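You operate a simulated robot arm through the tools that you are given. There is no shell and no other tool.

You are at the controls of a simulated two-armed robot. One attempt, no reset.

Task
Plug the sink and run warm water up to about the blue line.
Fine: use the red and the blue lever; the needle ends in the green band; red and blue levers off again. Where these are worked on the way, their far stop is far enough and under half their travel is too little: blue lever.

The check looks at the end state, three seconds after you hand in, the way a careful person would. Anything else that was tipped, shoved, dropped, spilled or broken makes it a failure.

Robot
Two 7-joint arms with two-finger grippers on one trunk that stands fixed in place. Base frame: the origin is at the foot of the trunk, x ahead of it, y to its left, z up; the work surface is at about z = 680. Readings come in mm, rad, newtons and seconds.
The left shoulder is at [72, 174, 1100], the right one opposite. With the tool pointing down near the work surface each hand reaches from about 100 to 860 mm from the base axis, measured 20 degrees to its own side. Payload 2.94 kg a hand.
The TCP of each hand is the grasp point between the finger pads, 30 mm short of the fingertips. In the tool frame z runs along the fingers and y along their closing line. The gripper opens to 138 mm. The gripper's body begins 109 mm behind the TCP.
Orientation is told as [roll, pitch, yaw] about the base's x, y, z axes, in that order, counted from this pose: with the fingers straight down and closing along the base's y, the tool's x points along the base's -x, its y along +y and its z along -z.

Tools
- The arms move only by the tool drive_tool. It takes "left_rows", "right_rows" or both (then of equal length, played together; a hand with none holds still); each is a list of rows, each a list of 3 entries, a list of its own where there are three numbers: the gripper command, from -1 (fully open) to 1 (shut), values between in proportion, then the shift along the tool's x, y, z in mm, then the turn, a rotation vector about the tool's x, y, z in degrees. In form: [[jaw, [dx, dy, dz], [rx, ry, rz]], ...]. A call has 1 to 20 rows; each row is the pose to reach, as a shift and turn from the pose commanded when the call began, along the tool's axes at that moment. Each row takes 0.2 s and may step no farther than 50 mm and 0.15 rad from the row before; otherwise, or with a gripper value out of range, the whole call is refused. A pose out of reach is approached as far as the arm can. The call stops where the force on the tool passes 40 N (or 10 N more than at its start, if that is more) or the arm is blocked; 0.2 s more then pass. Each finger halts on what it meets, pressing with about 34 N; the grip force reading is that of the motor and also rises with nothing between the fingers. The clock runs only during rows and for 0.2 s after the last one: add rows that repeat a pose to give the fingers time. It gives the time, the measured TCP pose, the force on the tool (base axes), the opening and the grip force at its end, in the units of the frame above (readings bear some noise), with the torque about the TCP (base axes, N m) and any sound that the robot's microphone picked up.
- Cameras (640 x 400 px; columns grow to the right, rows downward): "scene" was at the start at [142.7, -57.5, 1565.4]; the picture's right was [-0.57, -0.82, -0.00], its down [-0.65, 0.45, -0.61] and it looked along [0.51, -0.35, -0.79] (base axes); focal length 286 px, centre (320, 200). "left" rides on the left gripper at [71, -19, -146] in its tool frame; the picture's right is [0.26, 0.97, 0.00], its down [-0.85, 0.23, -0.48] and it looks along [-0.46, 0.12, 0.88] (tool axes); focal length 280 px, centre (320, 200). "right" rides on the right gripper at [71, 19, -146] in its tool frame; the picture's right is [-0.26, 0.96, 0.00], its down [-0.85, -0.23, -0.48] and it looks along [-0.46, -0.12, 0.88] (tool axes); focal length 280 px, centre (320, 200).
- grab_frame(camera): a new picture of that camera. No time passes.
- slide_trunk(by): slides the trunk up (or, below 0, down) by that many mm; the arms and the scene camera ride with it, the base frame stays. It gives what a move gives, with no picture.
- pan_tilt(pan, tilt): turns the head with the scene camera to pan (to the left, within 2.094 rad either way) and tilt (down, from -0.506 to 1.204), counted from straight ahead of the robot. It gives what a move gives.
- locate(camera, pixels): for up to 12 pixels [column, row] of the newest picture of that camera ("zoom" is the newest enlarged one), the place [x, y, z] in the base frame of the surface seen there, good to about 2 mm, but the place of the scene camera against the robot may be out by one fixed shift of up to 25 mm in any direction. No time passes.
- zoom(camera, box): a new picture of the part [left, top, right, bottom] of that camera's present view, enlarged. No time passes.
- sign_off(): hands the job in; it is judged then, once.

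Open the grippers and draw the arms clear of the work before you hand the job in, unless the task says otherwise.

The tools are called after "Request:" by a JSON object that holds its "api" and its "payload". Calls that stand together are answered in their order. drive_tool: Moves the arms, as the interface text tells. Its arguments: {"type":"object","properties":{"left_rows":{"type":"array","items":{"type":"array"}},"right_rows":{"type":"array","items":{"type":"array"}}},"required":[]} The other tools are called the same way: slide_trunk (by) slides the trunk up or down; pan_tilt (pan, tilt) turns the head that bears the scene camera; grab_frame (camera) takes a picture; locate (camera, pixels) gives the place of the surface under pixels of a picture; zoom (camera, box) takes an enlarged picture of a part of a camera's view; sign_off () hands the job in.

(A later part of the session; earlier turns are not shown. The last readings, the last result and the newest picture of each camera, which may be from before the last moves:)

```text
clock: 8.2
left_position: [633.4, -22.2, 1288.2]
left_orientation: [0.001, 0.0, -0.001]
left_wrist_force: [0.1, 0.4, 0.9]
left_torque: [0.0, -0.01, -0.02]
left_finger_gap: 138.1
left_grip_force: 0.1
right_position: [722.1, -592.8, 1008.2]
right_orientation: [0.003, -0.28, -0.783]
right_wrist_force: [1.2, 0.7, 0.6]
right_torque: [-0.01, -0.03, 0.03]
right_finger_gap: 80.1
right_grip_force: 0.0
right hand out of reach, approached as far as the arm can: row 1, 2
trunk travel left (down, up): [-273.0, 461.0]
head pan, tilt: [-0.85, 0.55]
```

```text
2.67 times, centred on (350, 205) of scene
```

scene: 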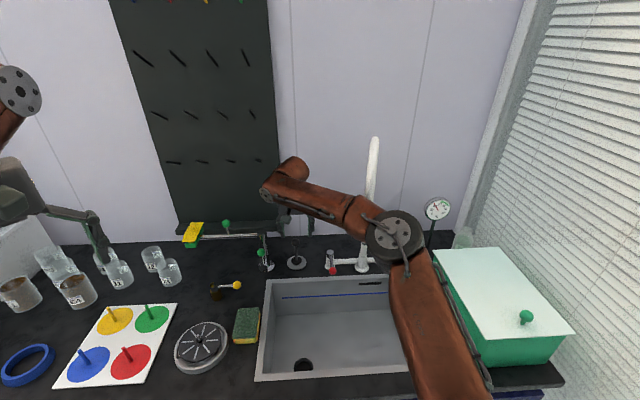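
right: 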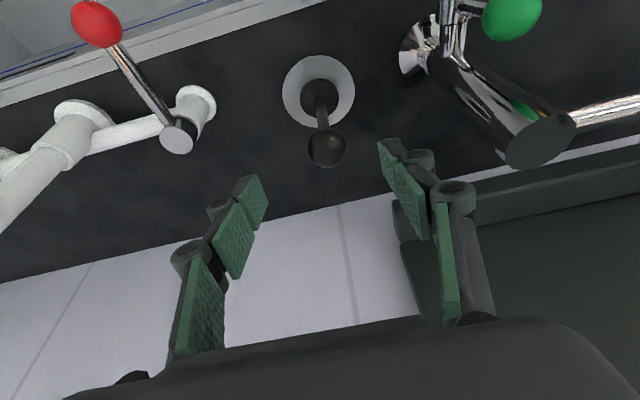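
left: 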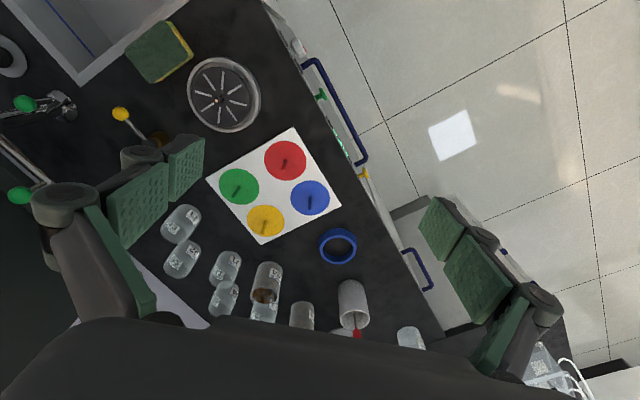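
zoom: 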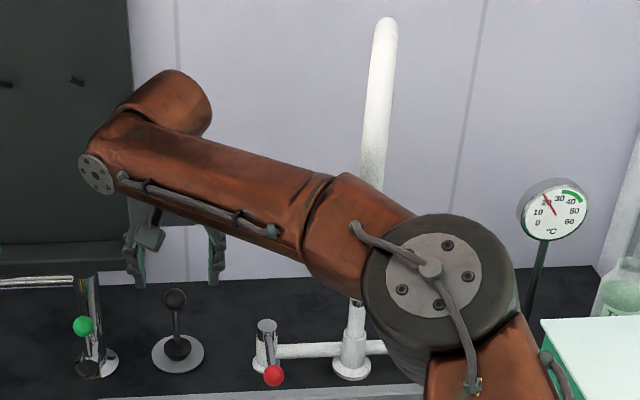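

The gap to the spout stays ~45 mm. I go down another 30 mm while moving the last 5 mm outward.

Request:
{"api": "drive_tool", "payload": {"right_rows": [[-0.16, [3.2, 2.5, 30.3], [0, 0, 0]], [-0.16, [3.2, 2.5, 30.3], [0, 0, 0]]]}}

Request:
{"api": "grab_frame", "payload": {"camera": "right"}}

Request:
{"api": "zoom", "payload": {"camera": "scene", "box": [260, 130, 440, 280]}}

```text
clock: 8.8
left_position: [633.5, -19.8, 1288.1]
left_orientation: [0.0, 0.0, 0.001]
left_wrist_force: [-1.1, 0.2, -0.4]
left_torque: [-0.06, 0.0, 0.01]
left_finger_gap: 138.0
left_grip_force: 0.0
right_position: [721.2, -593.7, 977.7]
right_orientation: [0.003, -0.278, -0.783]
right_wrist_force: [0.3, -0.7, 0.3]
right_torque: [0.0, 0.01, 0.0]
right_finger_gap: 80.0
right_grip_force: 0.0
right hand out of reach, approached as far as the arm can: row 1, 2
trunk travel left (down, up): [-273.0, 461.0]
head pan, tilt: [-0.85, 0.55]
```

```text
taken
```

right: 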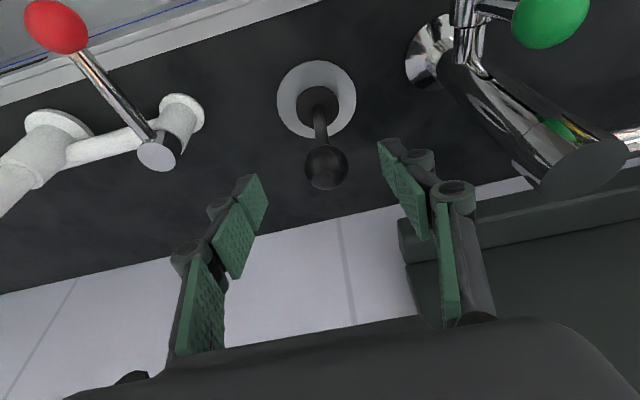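

```text
2.67 times, centred on (350, 205) of scene
```

zoom: 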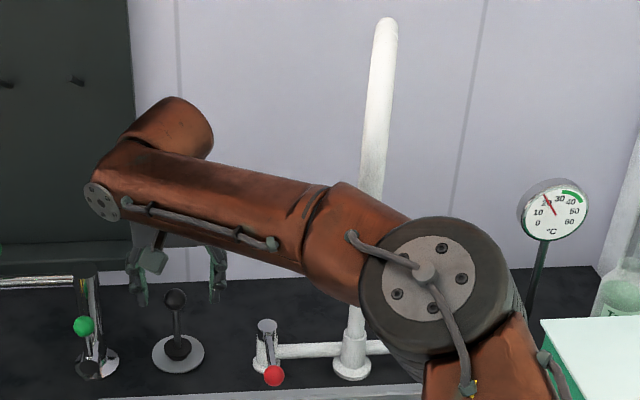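

I tilt 6° more outward to gain the last few millimetres and lower the pads so the ball (centre ≈(727,-594,952)) lies between them.

Request:
{"api": "drive_tool", "payload": {"right_rows": [[-0.16, [-1, 2, 10], [0, -4, 0]], [-0.16, [1.7, 3, 26], [0, -7, 0]], [-0.16, [1.7, 3, 26], [0, -7, 0]]]}}

Request:
{"api": "grab_frame", "payload": {"camera": "right"}}

Request:
{"api": "zoom", "payload": {"camera": "scene", "box": [260, 130, 440, 280]}}

```text
clock: 9.6
left_position: [634.4, -21.5, 1288.0]
left_orientation: [-0.001, 0.002, 0.001]
left_wrist_force: [-0.4, -0.7, -0.2]
left_torque: [0.02, 0.04, 0.01]
left_finger_gap: 138.3
left_grip_force: 0.2
right_position: [726.2, -598.2, 950.0]
right_orientation: [0.001, -0.402, -0.785]
right_wrist_force: [1.0, 0.9, 0.5]
right_torque: [0.04, 0.02, -0.04]
right_finger_gap: 79.8
right_grip_force: 0.0
trunk travel left (down, up): [-273.0, 461.0]
head pan, tilt: [-0.85, 0.55]
```

```text
taken
```

right: 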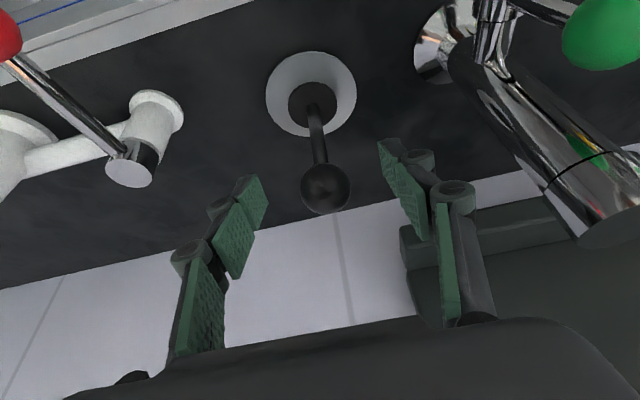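

```text
2.67 times, centred on (350, 205) of scene
```

zoom: 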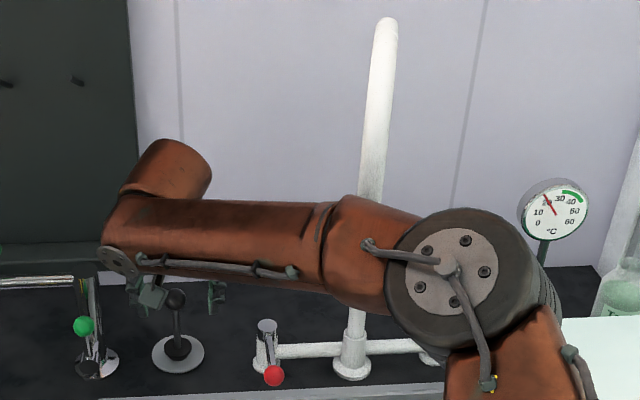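

The ball sits at pixel (325,187) while the TCP projects to (320,191): within 3 mm. I make that small correction and close the fingers on the ball.

Request:
{"api": "drive_tool", "payload": {"right_rows": [[-0.16, [1, 3, 1], [0, 0, 0]], [0.3, [1, 3, 1], [0, 0, 0]], [0.5, [1, 3, 1], [0, 0, 0]], [0.6, [1, 3, 1], [0, 0, 0]], [0.8, [1, 3, 1], [0, 0, 0]], [1, [1, 3, 1], [0, 0, 0]], [1, [1, 3, 1], [0, 0, 0]], [1, [1, 3, 1], [0, 0, 0]]]}}

Request:
{"api": "grab_frame", "payload": {"camera": "right"}}

```text
clock: 11.4
left_position: [634.1, -21.2, 1287.8]
left_orientation: [0.0, 0.001, 0.003]
left_wrist_force: [0.0, 0.7, -0.1]
left_torque: [0.02, 0.01, -0.01]
left_finger_gap: 138.2
left_grip_force: 0.0
right_position: [728.5, -594.4, 950.0]
right_orientation: [-0.001, -0.4, -0.783]
right_wrist_force: [0.6, 0.2, -0.5]
right_torque: [0.01, 0.04, -0.01]
right_finger_gap: 27.3
right_grip_force: 34.0
trunk travel left (down, up): [-273.0, 461.0]
head pan, tilt: [-0.85, 0.55]
```

```text
taken
```

right: 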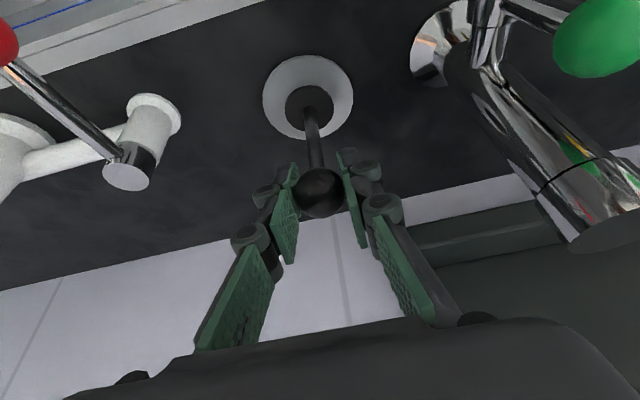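

The ball is held (gap 27.3 mm, 34 N). I lift 20 mm straight up with the arm to see whether the plug comes off the saucer.

Request:
{"api": "drive_tool", "payload": {"right_rows": [[1, [-1.9, 0, -4.6], [0, 0, 0]], [1, [-3.9, 0, -9.2], [0, 0, 0]], [1, [-7.8, 0, -18.4], [0, 0, 0]]]}}

Request:
{"api": "grab_frame", "payload": {"camera": "right"}}

Request:
{"api": "zoom", "payload": {"camera": "scene", "box": [260, 180, 440, 280]}}

```text
clock: 12.2
left_position: [634.9, -21.2, 1287.4]
left_orientation: [0.0, -0.001, 0.002]
left_wrist_force: [-0.2, 0.8, -0.8]
left_torque: [-0.02, -0.02, 0.03]
left_finger_gap: 138.1
left_grip_force: 0.0
right_position: [728.2, -593.8, 971.3]
right_orientation: [-0.001, -0.4, -0.783]
right_wrist_force: [-0.3, -0.6, -0.4]
right_torque: [0.0, 0.01, 0.03]
right_finger_gap: 27.2
right_grip_force: 34.3
trunk travel left (down, up): [-273.0, 461.0]
head pan, tilt: [-0.85, 0.55]
```

```text
taken
```

right: 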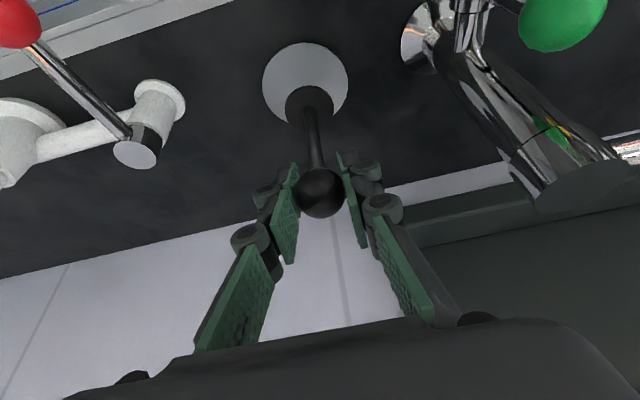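

```text
3.56 times, centred on (350, 230) of scene
```

zoom: 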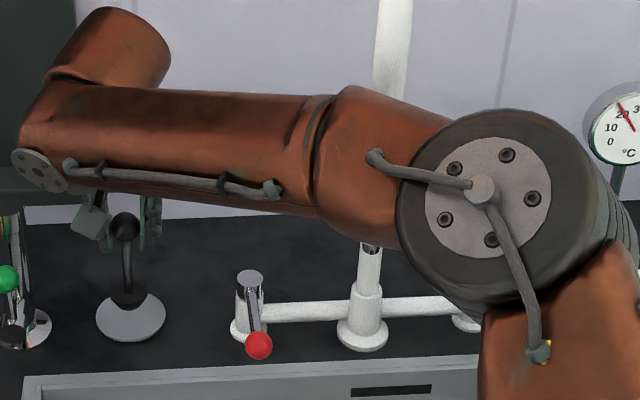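

The plug lifts off cleanly and hangs upright below the fingers; the saucer stays put. I raise it to clear the rim and carry it slowly back toward the sink.

Request:
{"api": "drive_tool", "payload": {"right_rows": [[1, [-5.7, 0, -13.5], [0, 0, 0]], [1, [-11.4, 0, -27], [0, 0, 0]], [1, [-17.1, 0, -40.5], [0, 0, 0]], [1, [3.6, -1, -49.2], [0, 0, 0]], [1, [24.3, -2, -58], [0, 0, 0]], [1, [45, -3, -66.7], [0, 0, 0]], [1, [65.8, -4, -75.5], [0, 0, 0]], [1, [86.5, -5, -84.3], [0, 0, 0]], [1, [107.2, -6.4, -93], [0, 0, 0]]]}}

Request:
{"api": "grab_frame", "payload": {"camera": "right"}}

Request:
{"api": "grab_frame", "payload": {"camera": "scene"}}

```text
clock: 14.2
left_position: [632.8, -20.4, 1287.3]
left_orientation: [0.001, 0.001, 0.001]
left_wrist_force: [0.6, -0.4, -0.4]
left_torque: [-0.02, 0.0, 0.05]
left_finger_gap: 137.6
left_grip_force: 0.0
right_position: [629.0, -502.6, 1013.8]
right_orientation: [0.0, -0.402, -0.785]
right_wrist_force: [-0.6, 0.1, -1.0]
right_torque: [-0.02, -0.04, 0.0]
right_finger_gap: 27.5
right_grip_force: 34.4
trunk travel left (down, up): [-273.0, 461.0]
head pan, tilt: [-0.85, 0.55]
```

```text
taken
```

right: 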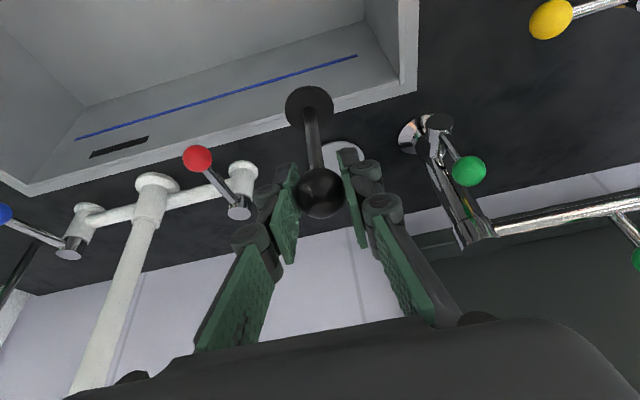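

```text
taken
```

scene: 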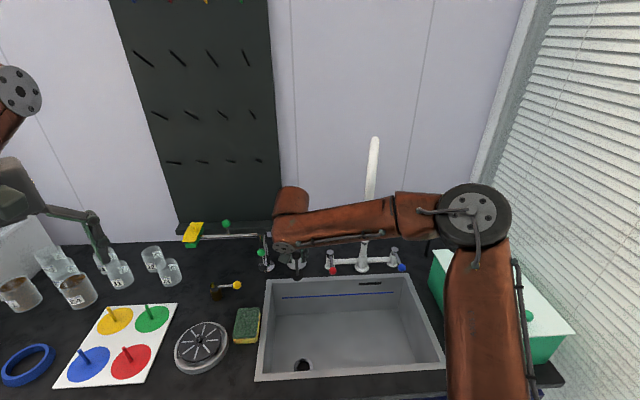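

The plug rides steadily (its top at (308,105) in the hand camera as before). I carry on toward the drain while turning the hand about the vertical, so that its camera side will lean over the sink interior, not the front rim.

Request:
{"api": "drive_tool", "payload": {"right_rows": [[1, [13.8, -0.9, -5.8], [-2.92, 0, -6.91]], [1, [27.6, -1.7, -11.7], [-5.83, 0, -13.82]], [1, [41.4, -2.5, -17.5], [-8.75, 0, -20.72]], [1, [55.2, -3.4, -23.4], [-11.67, 0, -27.63]], [1, [69, -4.2, -29.2], [-14.59, 0, -34.54]]]}}

Request:
{"api": "grab_frame", "payload": {"camera": "right"}}

Request:
{"api": "grab_frame", "payload": {"camera": "scene"}}

```text
clock: 15.4
left_position: [634.3, -21.9, 1287.6]
left_orientation: [0.0, 0.002, 0.003]
left_wrist_force: [-0.8, 0.2, -0.7]
left_torque: [0.0, -0.01, 0.0]
left_finger_gap: 138.2
left_grip_force: 0.1
right_position: [572.5, -454.4, 1014.3]
right_orientation: [-0.001, -0.402, -0.128]
right_wrist_force: [0.2, -1.3, -1.4]
right_torque: [0.02, -0.02, -0.01]
right_finger_gap: 27.2
right_grip_force: 34.0
trunk travel left (down, up): [-273.0, 461.0]
head pan, tilt: [-0.85, 0.55]
```

```text
taken
```

right: 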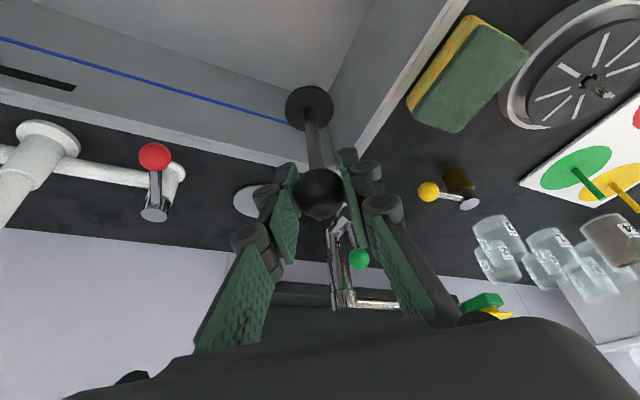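

```text
taken
```

scene: 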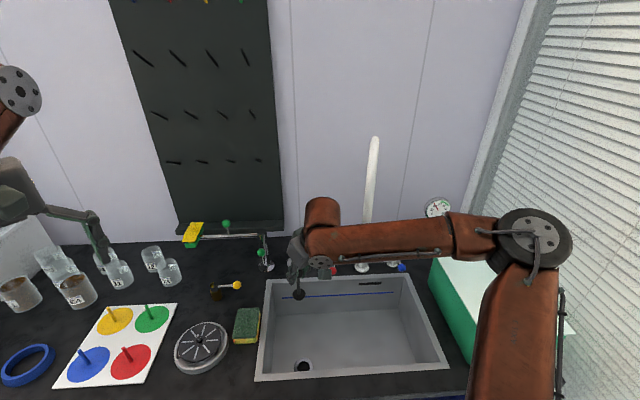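

The hand has turned to yaw −7° with the plug still steady. The elbow moves out toward the green box at right, so I check its height above the lid.

Request:
{"api": "locate", "payload": {"camera": "scene", "pixels": [[530, 240], [545, 225], [560, 250], [555, 300], [470, 260], [530, 290], [470, 240], [510, 310], [480, 350], [570, 335], [300, 293], [303, 367]]}}

Request:
{"api": "locate", "payload": {"camera": "right", "pixels": [[308, 92], [290, 105], [328, 105], [308, 120], [312, 140], [320, 190]]}}

```text
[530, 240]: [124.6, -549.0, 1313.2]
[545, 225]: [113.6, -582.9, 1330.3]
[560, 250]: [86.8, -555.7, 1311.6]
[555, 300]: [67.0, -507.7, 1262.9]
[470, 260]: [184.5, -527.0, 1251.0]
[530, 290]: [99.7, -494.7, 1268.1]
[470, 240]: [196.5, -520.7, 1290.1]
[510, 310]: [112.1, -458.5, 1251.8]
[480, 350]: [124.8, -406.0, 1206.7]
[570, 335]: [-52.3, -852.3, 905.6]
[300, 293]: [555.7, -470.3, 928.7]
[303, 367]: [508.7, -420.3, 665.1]
```

```text
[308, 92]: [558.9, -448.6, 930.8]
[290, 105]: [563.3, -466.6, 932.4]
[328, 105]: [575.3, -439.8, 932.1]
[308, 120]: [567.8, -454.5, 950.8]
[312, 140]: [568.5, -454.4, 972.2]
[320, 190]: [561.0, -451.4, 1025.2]
```

The elbow (z≈1290) is well above the box lid. I finish the turn and bring the plug over the drain at about (517,-402), still at height z≈1014.

Request:
{"api": "drive_tool", "payload": {"right_rows": [[1, [11, 9, -4.7], [-2.34, 0, -5.52]], [1, [22, 18.1, -9.4], [-4.68, 0, -11.04]], [1, [33, 27.2, -14], [-7.02, 0, -16.56]], [1, [44, 36.2, -18.7], [-9.36, 0, -22.08]], [1, [55, 45.3, -23.4], [-11.7, 0, -27.6]], [1, [55, 45.3, -23.4], [-11.7, 0, -27.6]]]}}

Request:
{"api": "grab_frame", "payload": {"camera": "right"}}

Request:
{"api": "grab_frame", "payload": {"camera": "scene"}}

```text
clock: 16.8
left_position: [635.1, -20.8, 1288.1]
left_orientation: [0.001, 0.0, 0.001]
left_wrist_force: [0.3, -0.3, 0.2]
left_torque: [-0.03, 0.01, 0.0]
left_finger_gap: 138.2
left_grip_force: 0.1
right_position: [519.9, -401.4, 1015.7]
right_orientation: [-0.001, -0.4, 0.396]
right_wrist_force: [0.3, -0.6, -1.9]
right_torque: [0.02, 0.0, -0.03]
right_finger_gap: 27.1
right_grip_force: 33.9
trunk travel left (down, up): [-273.0, 461.0]
head pan, tilt: [-0.85, 0.55]
```

```text
taken
```

right: 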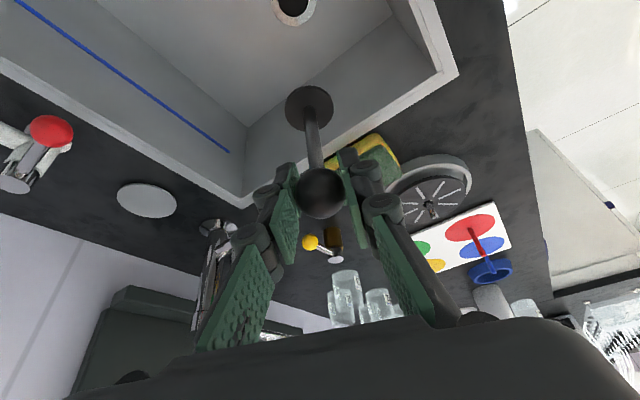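

```text
taken
```

scene: 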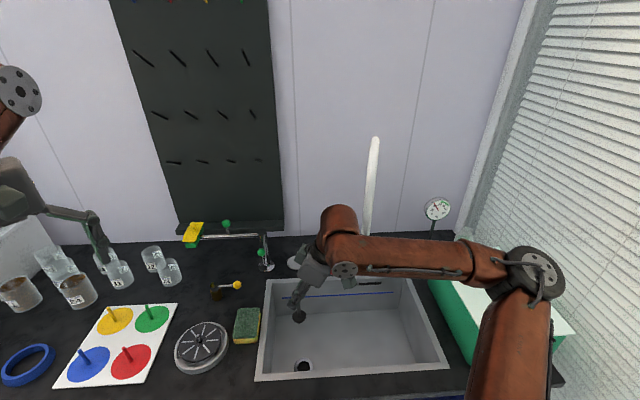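

The plug now hangs over the drain (drain seen at (295,5) in the hand camera). I descend 100 mm with the arm and look again.

Request:
{"api": "drive_tool", "payload": {"right_rows": [[1, [7.8, 0, 18.4], [0, 0, 0]], [1, [15.6, 0, 36.8], [0, 0, 0]], [1, [23.3, 0, 55.3], [0, 0, 0]], [1, [31.1, 0, 73.7], [0, 0, 0]], [1, [38.9, 0, 92.1], [0, 0, 0]]]}}

Request:
{"api": "grab_frame", "payload": {"camera": "right"}}

Request:
{"api": "grab_frame", "payload": {"camera": "scene"}}

```text
clock: 18.0
left_position: [635.4, -21.9, 1287.3]
left_orientation: [-0.001, 0.001, 0.003]
left_wrist_force: [0.7, 0.0, 0.0]
left_torque: [0.0, 0.02, -0.01]
left_finger_gap: 138.2
left_grip_force: 0.1
right_position: [519.7, -400.4, 915.8]
right_orientation: [-0.002, -0.4, 0.393]
right_wrist_force: [-0.5, -0.2, -1.2]
right_torque: [-0.01, -0.03, -0.01]
right_finger_gap: 27.2
right_grip_force: 34.1
trunk travel left (down, up): [-273.0, 461.0]
head pan, tilt: [-0.85, 0.55]
```

```text
taken
```

right: 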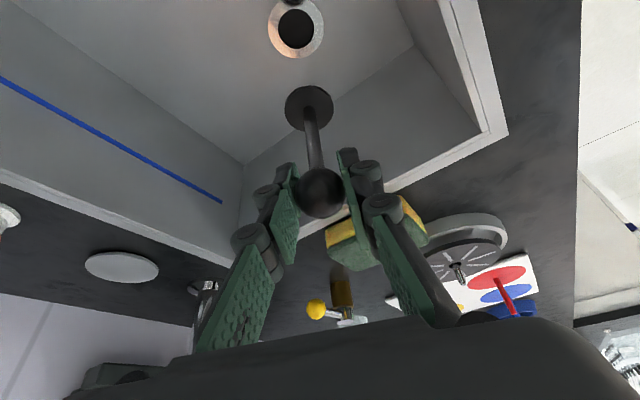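

```text
taken
```

scene: 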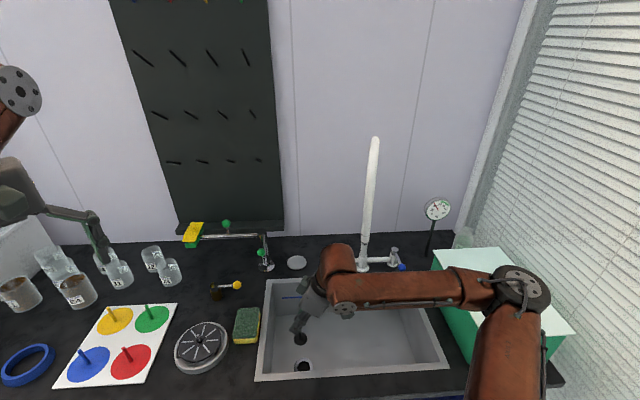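

The drain ring is now fully in view at (296,28). I measure its rim and the plug's rim to align them.

Request:
{"api": "zoom", "payload": {"camera": "right", "box": [240, 0, 380, 140]}}

Request:
{"api": "locate", "payload": {"camera": "right", "pixels": [[272, 27], [320, 30], [297, 54], [297, 3], [284, 20], [308, 40], [288, 106], [331, 106], [308, 90], [306, 125], [312, 145], [297, 28]]}}

```text
2.86 times, centred on (310, 70) of right
```

zoom: 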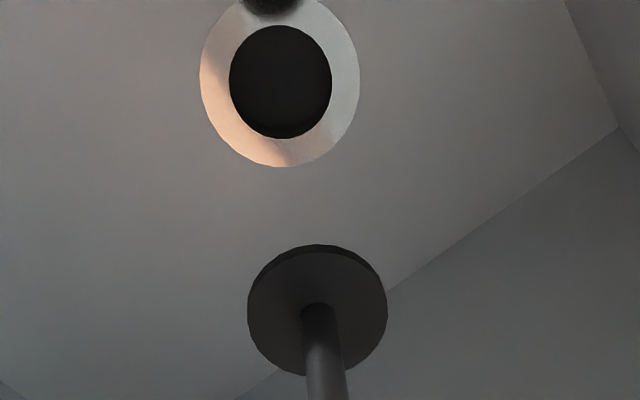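

```text
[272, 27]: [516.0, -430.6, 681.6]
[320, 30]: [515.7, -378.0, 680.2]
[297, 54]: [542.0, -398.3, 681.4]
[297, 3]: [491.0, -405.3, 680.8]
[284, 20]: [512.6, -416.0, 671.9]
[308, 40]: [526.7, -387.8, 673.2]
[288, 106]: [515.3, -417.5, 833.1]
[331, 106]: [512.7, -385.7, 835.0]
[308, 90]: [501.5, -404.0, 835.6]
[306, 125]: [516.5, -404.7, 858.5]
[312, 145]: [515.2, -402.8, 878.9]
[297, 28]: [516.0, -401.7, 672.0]
```

The drain centre comes out at ≈(516,-403) and the plug's top face at ≈(517..520,-402). I check the plug's uprightness and position from the scene camera as well.

Request:
{"api": "zoom", "payload": {"camera": "scene", "box": [270, 290, 340, 380]}}

Request:
{"api": "locate", "payload": {"camera": "zoom", "pixels": [[250, 235], [320, 330], [320, 300]]}}

```text
4.44 times, centred on (305, 335) of scene
```

zoom: 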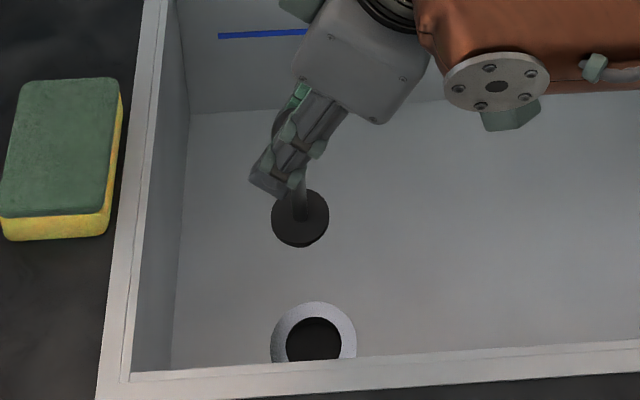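

```text
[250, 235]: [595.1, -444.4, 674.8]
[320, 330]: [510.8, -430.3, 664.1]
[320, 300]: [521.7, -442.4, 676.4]
```

The plug hangs upright. I descend another 80 mm with a small correction of (-3,-2) mm toward the drain centre.

Request:
{"api": "drive_tool", "payload": {"right_rows": [[1, [8.4, 0, 18.2], [0, 0, 0]], [1, [17, -0.3, 36.1], [0, 0, 0]], [1, [25.7, -0.5, 54.2], [0, 0, 0]], [1, [34.4, -0.7, 72.3], [0, 0, 0]], [1, [34.4, -0.7, 72.3], [0, 0, 0]]]}}

Request:
{"api": "grab_frame", "payload": {"camera": "right"}}

Request:
{"api": "zoom", "payload": {"camera": "right", "box": [240, 0, 380, 140]}}

Request:
{"api": "grab_frame", "payload": {"camera": "scene"}}

```text
clock: 19.2
left_position: [636.3, -20.5, 1286.7]
left_orientation: [0.0, 0.002, 0.002]
left_wrist_force: [-0.1, -0.3, 0.1]
left_torque: [-0.04, 0.02, -0.01]
left_finger_gap: 138.1
left_grip_force: 0.1
right_position: [516.4, -401.8, 835.5]
right_orientation: [0.001, -0.4, 0.393]
right_wrist_force: [-0.1, -0.7, -1.8]
right_torque: [0.01, 0.0, 0.0]
right_finger_gap: 27.1
right_grip_force: 33.7
trunk travel left (down, up): [-273.0, 461.0]
head pan, tilt: [-0.85, 0.55]
```

```text
taken
```

right: 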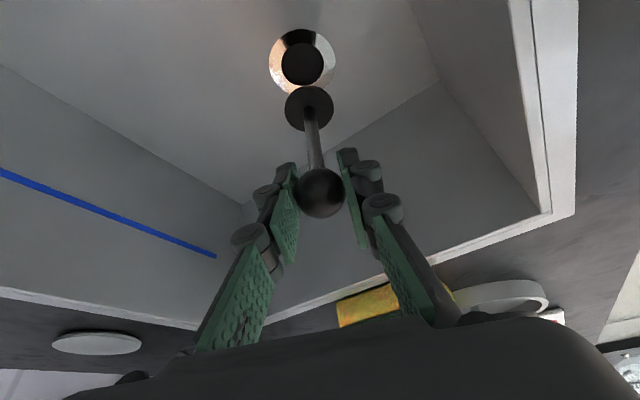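

```text
2.86 times, centred on (310, 70) of right
```

zoom: 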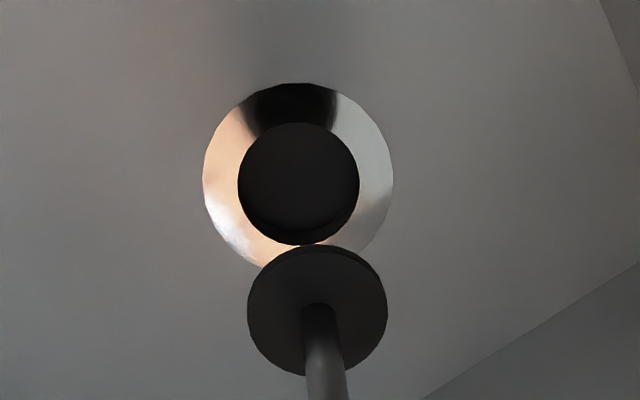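

```text
taken
```

scene: 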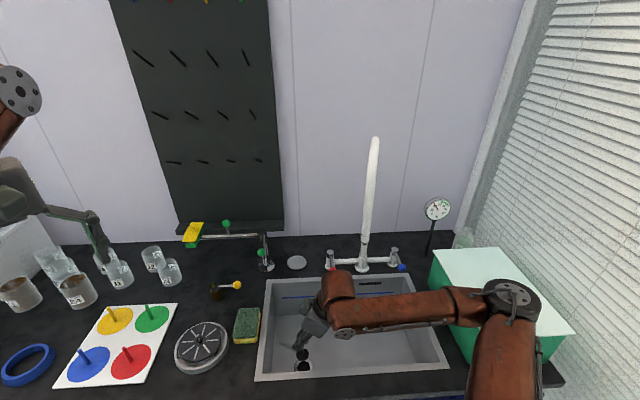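

By projection, the plug's face needs to move about (-1.3,-0.7) mm to be centred on the hole. I apply that and descend to just above the drain (TCP z≈778).

Request:
{"api": "drive_tool", "payload": {"right_rows": [[1, [8.8, -0.1, 17.3], [0, 0, 0]], [1, [16.1, -0.1, 34.6], [0, 0, 0]], [1, [23.5, -0.15, 51.9], [0, 0, 0]], [1, [23.5, -0.15, 51.9], [0, 0, 0]]]}}

Request:
{"api": "grab_frame", "payload": {"camera": "right"}}

Request:
{"api": "zoom", "payload": {"camera": "right", "box": [260, 60, 360, 140]}}

Request:
{"api": "grab_frame", "payload": {"camera": "scene"}}

```text
clock: 20.2
left_position: [634.2, -21.4, 1288.1]
left_orientation: [-0.001, 0.001, 0.002]
left_wrist_force: [1.0, 0.1, -0.2]
left_torque: [-0.02, 0.01, -0.01]
left_finger_gap: 138.0
left_grip_force: 0.1
right_position: [515.5, -402.9, 776.6]
right_orientation: [-0.001, -0.4, 0.393]
right_wrist_force: [0.8, -0.1, -1.7]
right_torque: [0.03, -0.02, 0.0]
right_finger_gap: 27.5
right_grip_force: 33.7
trunk travel left (down, up): [-273.0, 461.0]
head pan, tilt: [-0.85, 0.55]
```

```text
taken
```

right: 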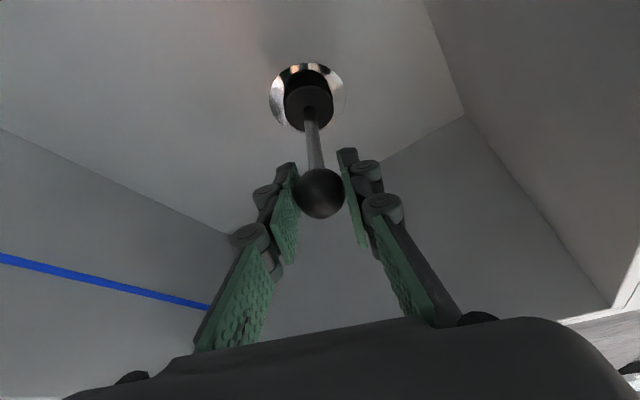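

```text
5.00 times, centred on (310, 100) of right
```

zoom: 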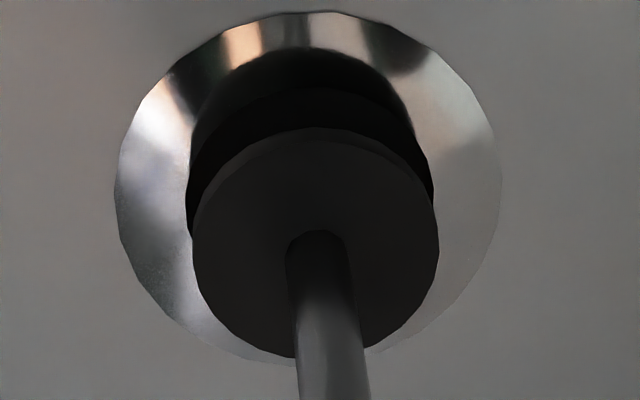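

```text
taken
```

scene: 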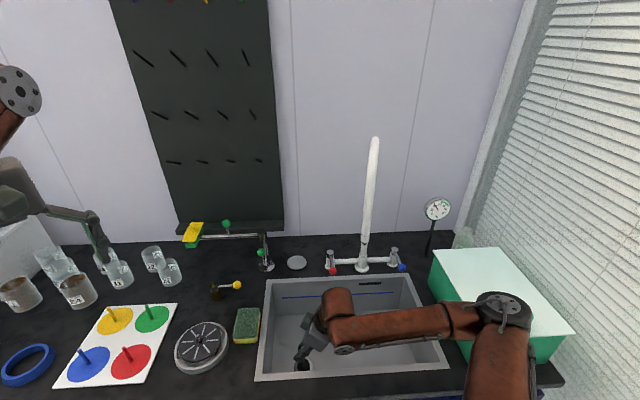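

Correcting for perspective, plug and hole are concentric within ~1 mm, the plug's bottom just entering. I push down gently in 2–3 mm steps, watching the force.

Request:
{"api": "drive_tool", "payload": {"right_rows": [[1, [1.7, -0.1, 2.5], [0, 0, 0]], [1, [2.5, -0.1, 4.4], [0, 0, 0]], [1, [3.3, -0.1, 6.2], [0, 0, 0]], [1, [4.1, -0.1, 8.1], [0, 0, 0]]]}}

Request:
{"api": "grab_frame", "payload": {"camera": "right"}}

Request:
{"api": "zoom", "payload": {"camera": "right", "box": [260, 60, 360, 140]}}

```text
clock: 21.2
left_position: [633.3, -21.6, 1288.4]
left_orientation: [0.0, 0.0, 0.0]
left_wrist_force: [-0.3, 0.3, 0.0]
left_torque: [0.05, 0.0, -0.02]
left_finger_gap: 138.1
left_grip_force: 0.0
right_position: [515.0, -403.5, 768.9]
right_orientation: [-0.002, -0.4, 0.394]
right_wrist_force: [-0.3, 0.7, -2.0]
right_torque: [-0.02, 0.0, 0.01]
right_finger_gap: 27.7
right_grip_force: 33.8
trunk travel left (down, up): [-273.0, 461.0]
head pan, tilt: [-0.85, 0.55]
```

```text
taken
```

right: 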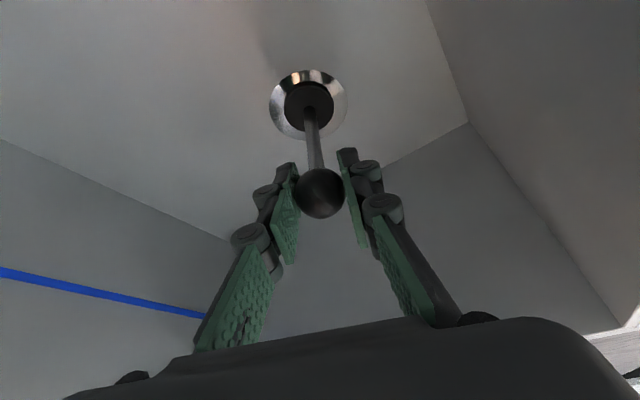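

```text
5.00 times, centred on (310, 100) of right
```

zoom: 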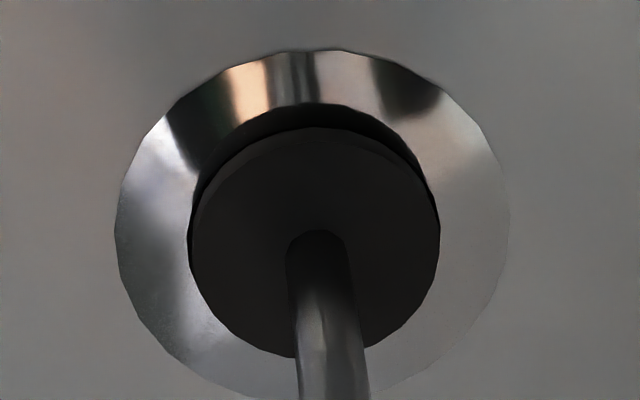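

No resistance yet and the plug is going into the hole. I continue down slowly.

Request:
{"api": "drive_tool", "payload": {"right_rows": [[1, [0.6, 0, 1.4], [0, 0, 0]], [1, [1.2, 0, 2.8], [0, 0, 0]], [1, [1.7, 0, 4.1], [0, 0, 0]], [1, [2.3, 0, 5.5], [0, 0, 0]]]}}

Request:
{"api": "zoom", "payload": {"camera": "right", "box": [260, 60, 360, 140]}}

```text
clock: 22.2
left_position: [633.3, -19.4, 1287.1]
left_orientation: [0.0, -0.001, 0.001]
left_wrist_force: [0.7, 0.4, 0.6]
left_torque: [0.04, 0.02, 0.01]
left_finger_gap: 137.9
left_grip_force: 0.0
right_position: [516.4, -401.6, 766.3]
right_orientation: [-0.003, -0.406, 0.396]
right_wrist_force: [0.1, 1.0, 10.9]
right_torque: [-0.02, 0.04, 0.0]
right_finger_gap: 28.3
right_grip_force: 34.3
trunk travel left (down, up): [-273.0, 461.0]
head pan, tilt: [-0.85, 0.55]
```

```text
5.00 times, centred on (310, 100) of right
```

zoom: 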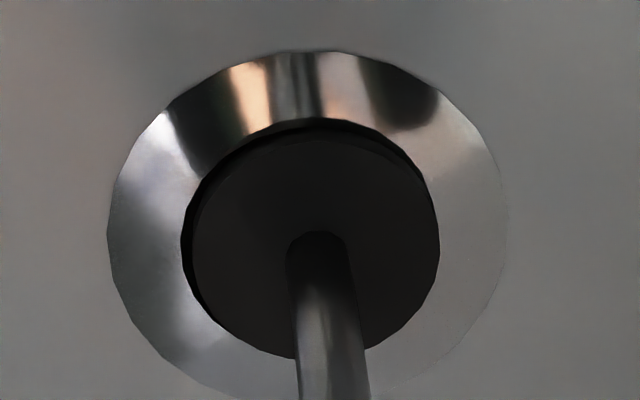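

Contact: 11 N upward force with TCP at z≈766, matching the plug's bottom on the seat (z≈671). I press slightly more to confirm it is seated.

Request:
{"api": "drive_tool", "payload": {"right_rows": [[1, [0.8, 0, 1.8], [0, 0, 0]], [1, [1.6, 0, 3.7], [0, 0, 0]]]}}

Request:
{"api": "zoom", "payload": {"camera": "right", "box": [260, 60, 360, 140]}}

Request:
{"api": "zoom", "payload": {"camera": "scene", "box": [260, 320, 360, 390]}}

```text
clock: 22.8
left_position: [633.7, -18.1, 1288.9]
left_orientation: [-0.002, 0.0, 0.001]
left_wrist_force: [-1.5, 0.1, -0.7]
left_torque: [-0.02, 0.01, -0.02]
left_finger_gap: 137.8
left_grip_force: 0.1
right_position: [514.3, -403.8, 760.3]
right_orientation: [-0.001, -0.396, 0.395]
right_wrist_force: [1.7, 0.8, 6.2]
right_torque: [0.06, -0.13, -0.01]
right_finger_gap: 30.5
right_grip_force: 34.2
trunk travel left (down, up): [-273.0, 461.0]
head pan, tilt: [-0.85, 0.55]
```

```text
5.00 times, centred on (310, 100) of right
```

zoom: 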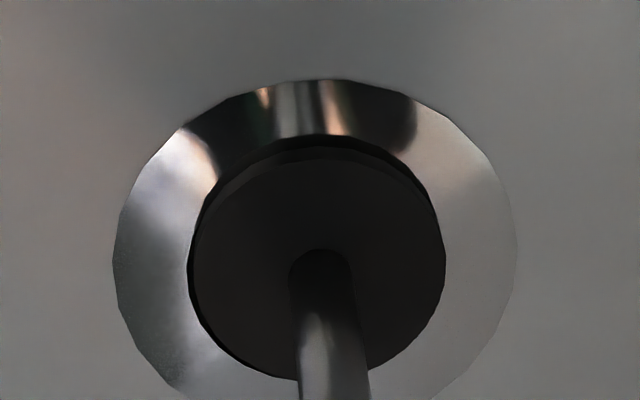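

```text
5.71 times, centred on (310, 355) of scene
```

zoom: 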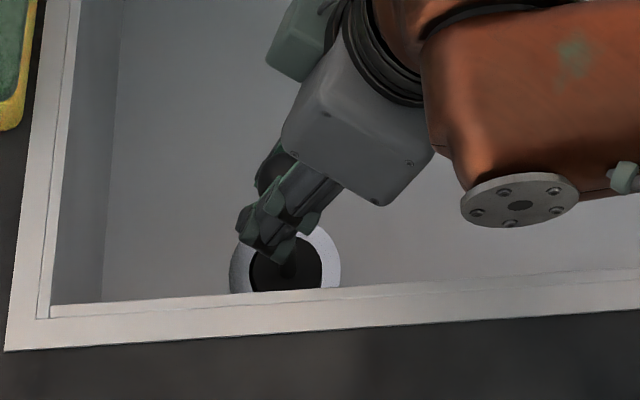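

The ball slid a little in the pads (gap 30.5) as the plug is stopped hard: it's seated. I open the fingers moderately and back off along the tool axis, then look at the plug.

Request:
{"api": "drive_tool", "payload": {"right_rows": [[0.6, [0, 0, 0], [0, 0, 0]], [0.4, [0, 0, 0], [0, 0, 0]], [0.2, [0, 0, 0], [0, 0, 0]], [0.2, [0, 0, 0], [0, 0, 0]], [0.2, [0, 0, -15], [0, 0, 0]], [0.2, [0, 0, -35], [0, 0, 0]], [0.2, [0, 0, -60], [0, 0, 0]], [0.2, [0, 0, -90], [0, 0, 0]]]}}

Request:
{"api": "grab_frame", "payload": {"camera": "right"}}

Request:
{"api": "grab_frame", "payload": {"camera": "scene"}}

```text
clock: 24.6
left_position: [632.8, -21.8, 1288.4]
left_orientation: [0.001, -0.001, 0.002]
left_wrist_force: [0.0, -0.4, 1.0]
left_torque: [0.0, -0.02, 0.03]
left_finger_gap: 137.9
left_grip_force: 0.1
right_position: [480.0, -415.7, 843.1]
right_orientation: [0.0, -0.398, 0.394]
right_wrist_force: [-0.1, 0.2, 0.6]
right_torque: [-0.01, 0.02, 0.02]
right_finger_gap: 55.2
right_grip_force: 0.2
trunk travel left (down, up): [-273.0, 461.0]
head pan, tilt: [-0.85, 0.55]
```

```text
taken
```

right: 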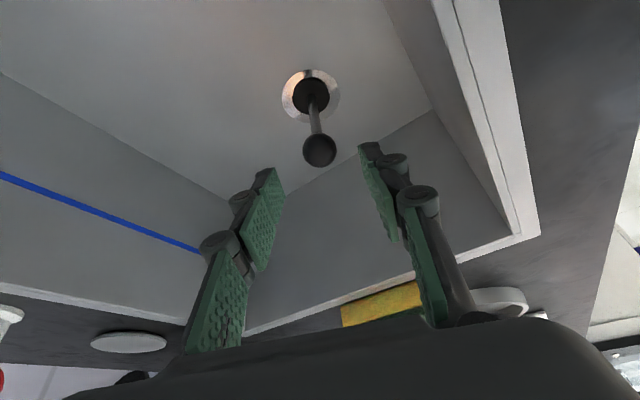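

```text
taken
```

scene: 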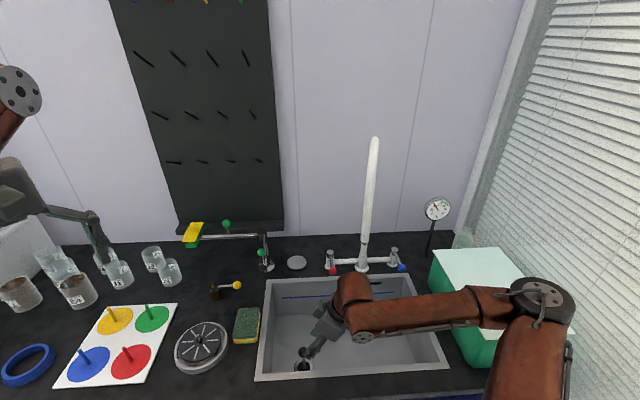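

The plug stands in the drain on its own. I check that it is upright and centred.

Request:
{"api": "zoom", "payload": {"camera": "right", "box": [270, 55, 370, 175]}}

Request:
{"api": "locate", "payload": {"camera": "right", "pixels": [[319, 150], [315, 122], [308, 88], [300, 92], [321, 92], [311, 112]]}}

Request:
{"api": "zoom", "payload": {"camera": "scene", "box": [270, 330, 340, 380]}}

```text
3.33 times, centred on (320, 115) of right
```

zoom: 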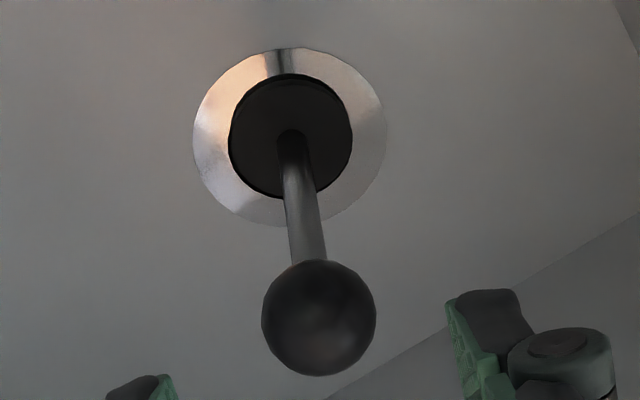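

```text
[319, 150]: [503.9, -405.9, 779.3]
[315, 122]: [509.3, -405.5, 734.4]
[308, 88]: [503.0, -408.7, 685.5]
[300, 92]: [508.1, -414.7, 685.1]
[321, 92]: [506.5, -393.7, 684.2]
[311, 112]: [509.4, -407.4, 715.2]
```

```text
8.00 times, centred on (305, 355) of scene
```

zoom: 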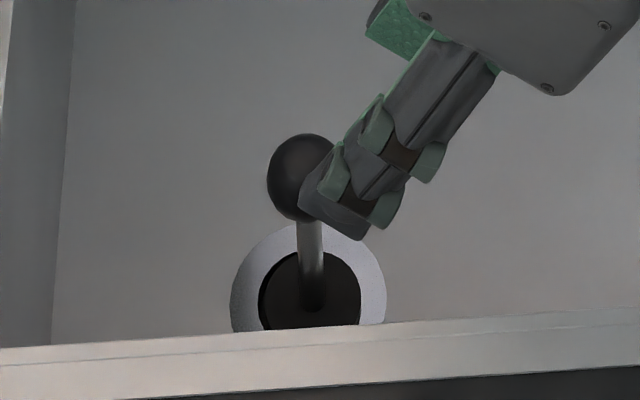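

The plug is centred, upright, its top at z≈685. Next come the levers; before any water flows I want to rehearse the poses. I raise the hand out of the sink and turn it toward a pose left of the spout, leaning left, for the red lever.

Request:
{"api": "drive_tool", "payload": {"right_rows": [[0.2, [-15.6, 0, -36.8], [0, 0, 0]], [0.2, [-31.1, 0, -73.7], [0, 0, 0]], [0.2, [-46.7, 0, -110.5], [0, 0, 0]], [0.2, [-62.2, 0, -147.4], [0, 0, 0]], [0.2, [-77.8, 0, -184.2], [0, 0, 0]], [0.2, [-84.3, -8.1, -185.8], [3.52, 3.47, 6.16]], [0.2, [-90.7, -16.1, -187.4], [7.04, 6.94, 12.32]], [0.2, [-97.2, -24.2, -189], [10.56, 10.41, 18.48]], [0.2, [-103.6, -32.2, -190.6], [14.08, 13.88, 24.64]], [0.2, [-110.1, -40.3, -192.3], [17.6, 17.35, 30.8]]]}}

Request:
{"api": "grab_frame", "payload": {"camera": "scene"}}

```text
clock: 26.8
left_position: [635.6, -20.9, 1286.0]
left_orientation: [0.001, -0.001, 0.002]
left_wrist_force: [-0.7, -0.4, 0.4]
left_torque: [0.01, 0.01, -0.02]
left_finger_gap: 138.0
left_grip_force: 0.0
right_position: [521.6, -443.4, 1063.9]
right_orientation: [-0.162, -0.134, -0.185]
right_wrist_force: [-0.1, -0.4, 0.8]
right_torque: [-0.07, 0.02, 0.04]
right_finger_gap: 55.2
right_grip_force: 0.1
trunk travel left (down, up): [-273.0, 461.0]
head pan, tilt: [-0.85, 0.55]
```

```text
taken
```

scene: 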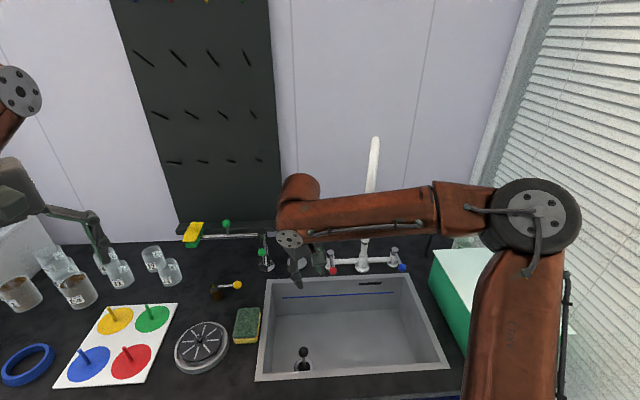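

The plug stands in the drain at scene (303,357). I finish the second half of the turn, ending left of the spout.

Request:
{"api": "drive_tool", "payload": {"right_rows": [[0.2, [-8.9, -4.1, -1.4], [3.52, 3.47, 6.16]], [0.2, [-17.8, -8.2, -2.8], [7.04, 6.94, 12.32]], [0.2, [-26.6, -12.3, -4.1], [10.56, 10.41, 18.48]], [0.2, [-35.5, -16.4, -5.5], [14.08, 13.88, 24.64]], [0.2, [-44.4, -20.5, -6.9], [17.6, 17.35, 30.8]], [0.2, [-44.4, -20.5, -6.9], [17.6, 17.35, 30.8]]]}}

Request:
{"api": "grab_frame", "payload": {"camera": "scene"}}

Request:
{"api": "grab_frame", "payload": {"camera": "right"}}

```text
clock: 28.2
left_position: [632.6, -19.8, 1287.5]
left_orientation: [0.0, -0.001, -0.001]
left_wrist_force: [0.5, -0.8, 0.7]
left_torque: [-0.03, -0.03, 0.02]
left_finger_gap: 138.1
left_grip_force: 0.0
right_position: [559.8, -470.1, 1078.7]
right_orientation: [-0.436, 0.001, -0.787]
right_wrist_force: [0.8, 0.3, 0.2]
right_torque: [-0.03, -0.05, -0.01]
right_finger_gap: 55.4
right_grip_force: 0.1
trunk travel left (down, up): [-273.0, 461.0]
head pan, tilt: [-0.85, 0.55]
```

```text
taken
```

scene: 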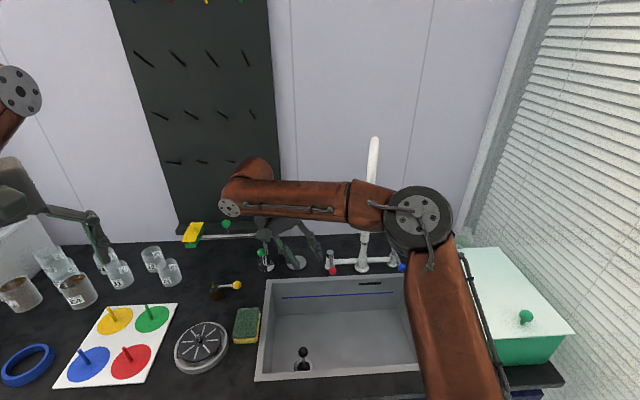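

```text
taken
```

right: 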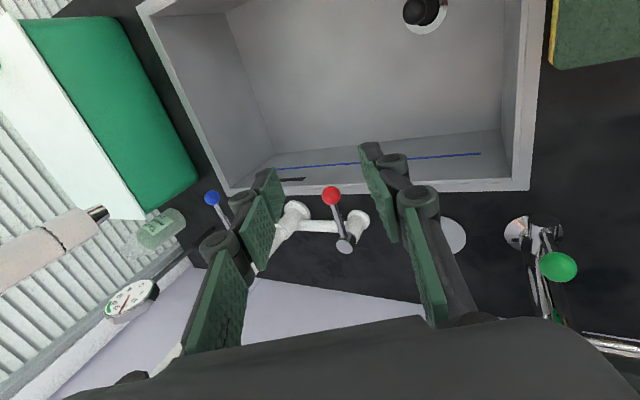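

From here the hand camera sees both levers (red ball (331,195), blue ball (212,197)) and the dial (130,298). I measure the levers and zoom for their construction.

Request:
{"api": "zoom", "payload": {"camera": "right", "box": [190, 170, 390, 270]}}

Request:
{"api": "locate", "payload": {"camera": "right", "pixels": [[331, 195], [345, 246], [338, 222], [357, 222], [212, 197], [222, 216], [295, 212], [90, 215], [100, 212], [420, 12], [405, 12], [330, 158]]}}

Request:
{"api": "locate", "payload": {"camera": "scene", "pixels": [[370, 195], [355, 185], [345, 220], [385, 215], [372, 165], [415, 220], [250, 190], [333, 270], [330, 253], [402, 268], [393, 250], [364, 240]]}}

```text
3.20 times, centred on (290, 220) of right
```

zoom: 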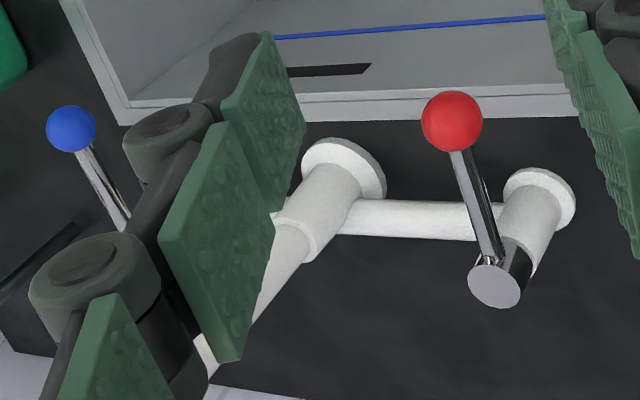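

```text
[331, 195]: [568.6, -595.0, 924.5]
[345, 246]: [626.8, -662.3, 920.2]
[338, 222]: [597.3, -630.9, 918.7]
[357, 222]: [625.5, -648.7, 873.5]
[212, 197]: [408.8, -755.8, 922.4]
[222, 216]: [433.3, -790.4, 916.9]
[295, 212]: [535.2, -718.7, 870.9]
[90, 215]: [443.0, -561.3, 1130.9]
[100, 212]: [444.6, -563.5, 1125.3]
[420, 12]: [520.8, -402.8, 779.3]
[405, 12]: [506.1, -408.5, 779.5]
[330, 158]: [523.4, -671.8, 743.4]
```

```text
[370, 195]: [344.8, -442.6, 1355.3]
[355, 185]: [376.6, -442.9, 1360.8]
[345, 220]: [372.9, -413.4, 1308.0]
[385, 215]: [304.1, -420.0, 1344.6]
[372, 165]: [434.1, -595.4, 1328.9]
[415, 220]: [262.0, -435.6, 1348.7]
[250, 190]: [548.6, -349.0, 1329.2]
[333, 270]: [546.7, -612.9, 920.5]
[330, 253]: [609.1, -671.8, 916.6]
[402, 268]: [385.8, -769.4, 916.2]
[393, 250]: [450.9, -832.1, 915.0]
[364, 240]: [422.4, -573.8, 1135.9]
```

Red ball centre ≈ (568,-603,915), pivot (626,-662), lever horizontal; blue ball ≈ (405,-765,915). I approach the red ball part way with fingers straddling it along the counter's length, checking the forearm against the spout.

Request:
{"api": "drive_tool", "payload": {"right_rows": [[0.3, [-20, -2, 25], [0, 0, 0]], [0.3, [-40, -4, 50], [0, 0, 0]], [0.3, [-60, -6, 75], [0, 0, 0]]]}}

Request:
{"api": "grab_frame", "payload": {"camera": "scene"}}

Request:
{"api": "grab_frame", "payload": {"camera": "right"}}

```text
clock: 29.0
left_position: [635.4, -21.9, 1287.0]
left_orientation: [0.002, 0.0, 0.003]
left_wrist_force: [0.1, 0.2, 0.8]
left_torque: [0.03, 0.02, 0.0]
left_finger_gap: 138.0
left_grip_force: 0.2
right_position: [577.8, -539.8, 1009.9]
right_orientation: [-0.434, 0.001, -0.786]
right_wrist_force: [0.3, 0.4, 0.2]
right_torque: [0.0, 0.05, 0.0]
right_finger_gap: 48.1
right_grip_force: 0.1
trunk travel left (down, up): [-273.0, 461.0]
head pan, tilt: [-0.85, 0.55]
```

```text
taken
```

scene: 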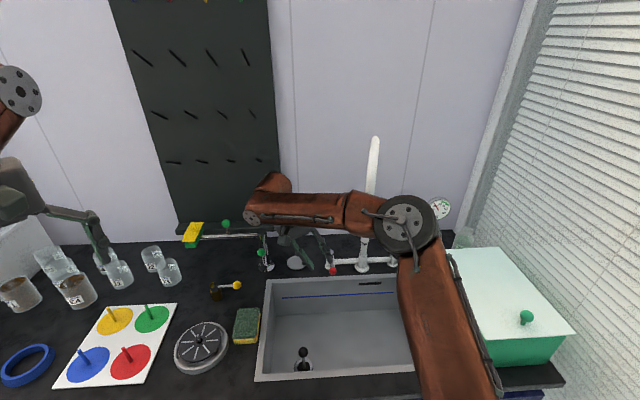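

```text
taken
```

right: 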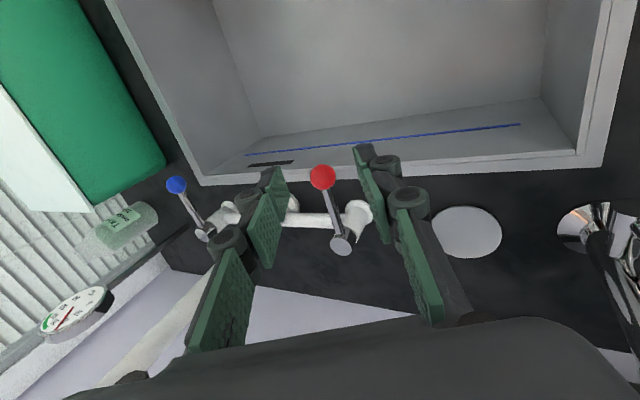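

The red ball (322,176) is centred between the fingers and the dial stays visible at (75,310). I measure the forearm against the spout again.

Request:
{"api": "locate", "payload": {"camera": "scene", "pixels": [[350, 198], [356, 194], [362, 197], [345, 233], [340, 226], [372, 180], [370, 192], [385, 215], [400, 225], [350, 215]]}}

Request:
{"api": "locate", "payload": {"camera": "right", "pixels": [[322, 176], [340, 246], [331, 212], [400, 136], [450, 131], [176, 185], [206, 230]]}}

Request:
{"api": "zoom", "payload": {"camera": "scene", "box": [240, 130, 440, 280]}}

```text
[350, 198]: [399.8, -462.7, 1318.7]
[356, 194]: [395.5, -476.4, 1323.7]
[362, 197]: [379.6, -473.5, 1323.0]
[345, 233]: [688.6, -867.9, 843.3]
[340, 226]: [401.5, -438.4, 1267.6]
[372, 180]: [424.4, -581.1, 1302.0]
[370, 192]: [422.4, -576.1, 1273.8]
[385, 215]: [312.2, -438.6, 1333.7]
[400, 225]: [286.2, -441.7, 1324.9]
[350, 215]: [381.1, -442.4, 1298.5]
```

```text
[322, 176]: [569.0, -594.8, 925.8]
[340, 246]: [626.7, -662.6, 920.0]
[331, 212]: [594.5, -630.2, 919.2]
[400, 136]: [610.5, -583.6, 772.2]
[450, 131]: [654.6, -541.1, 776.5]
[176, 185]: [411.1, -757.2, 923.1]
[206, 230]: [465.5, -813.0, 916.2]
```

```text
2.67 times, centred on (340, 205) of scene
```

zoom: 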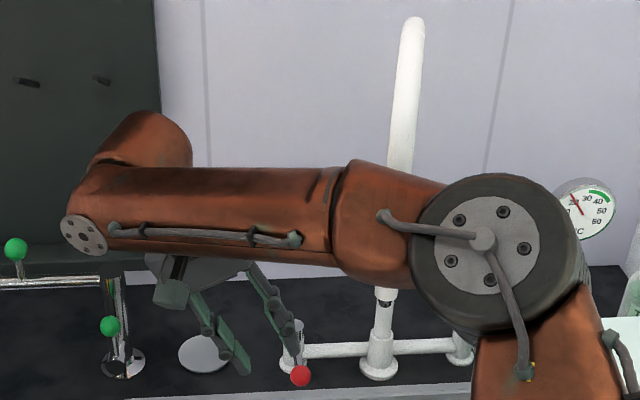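

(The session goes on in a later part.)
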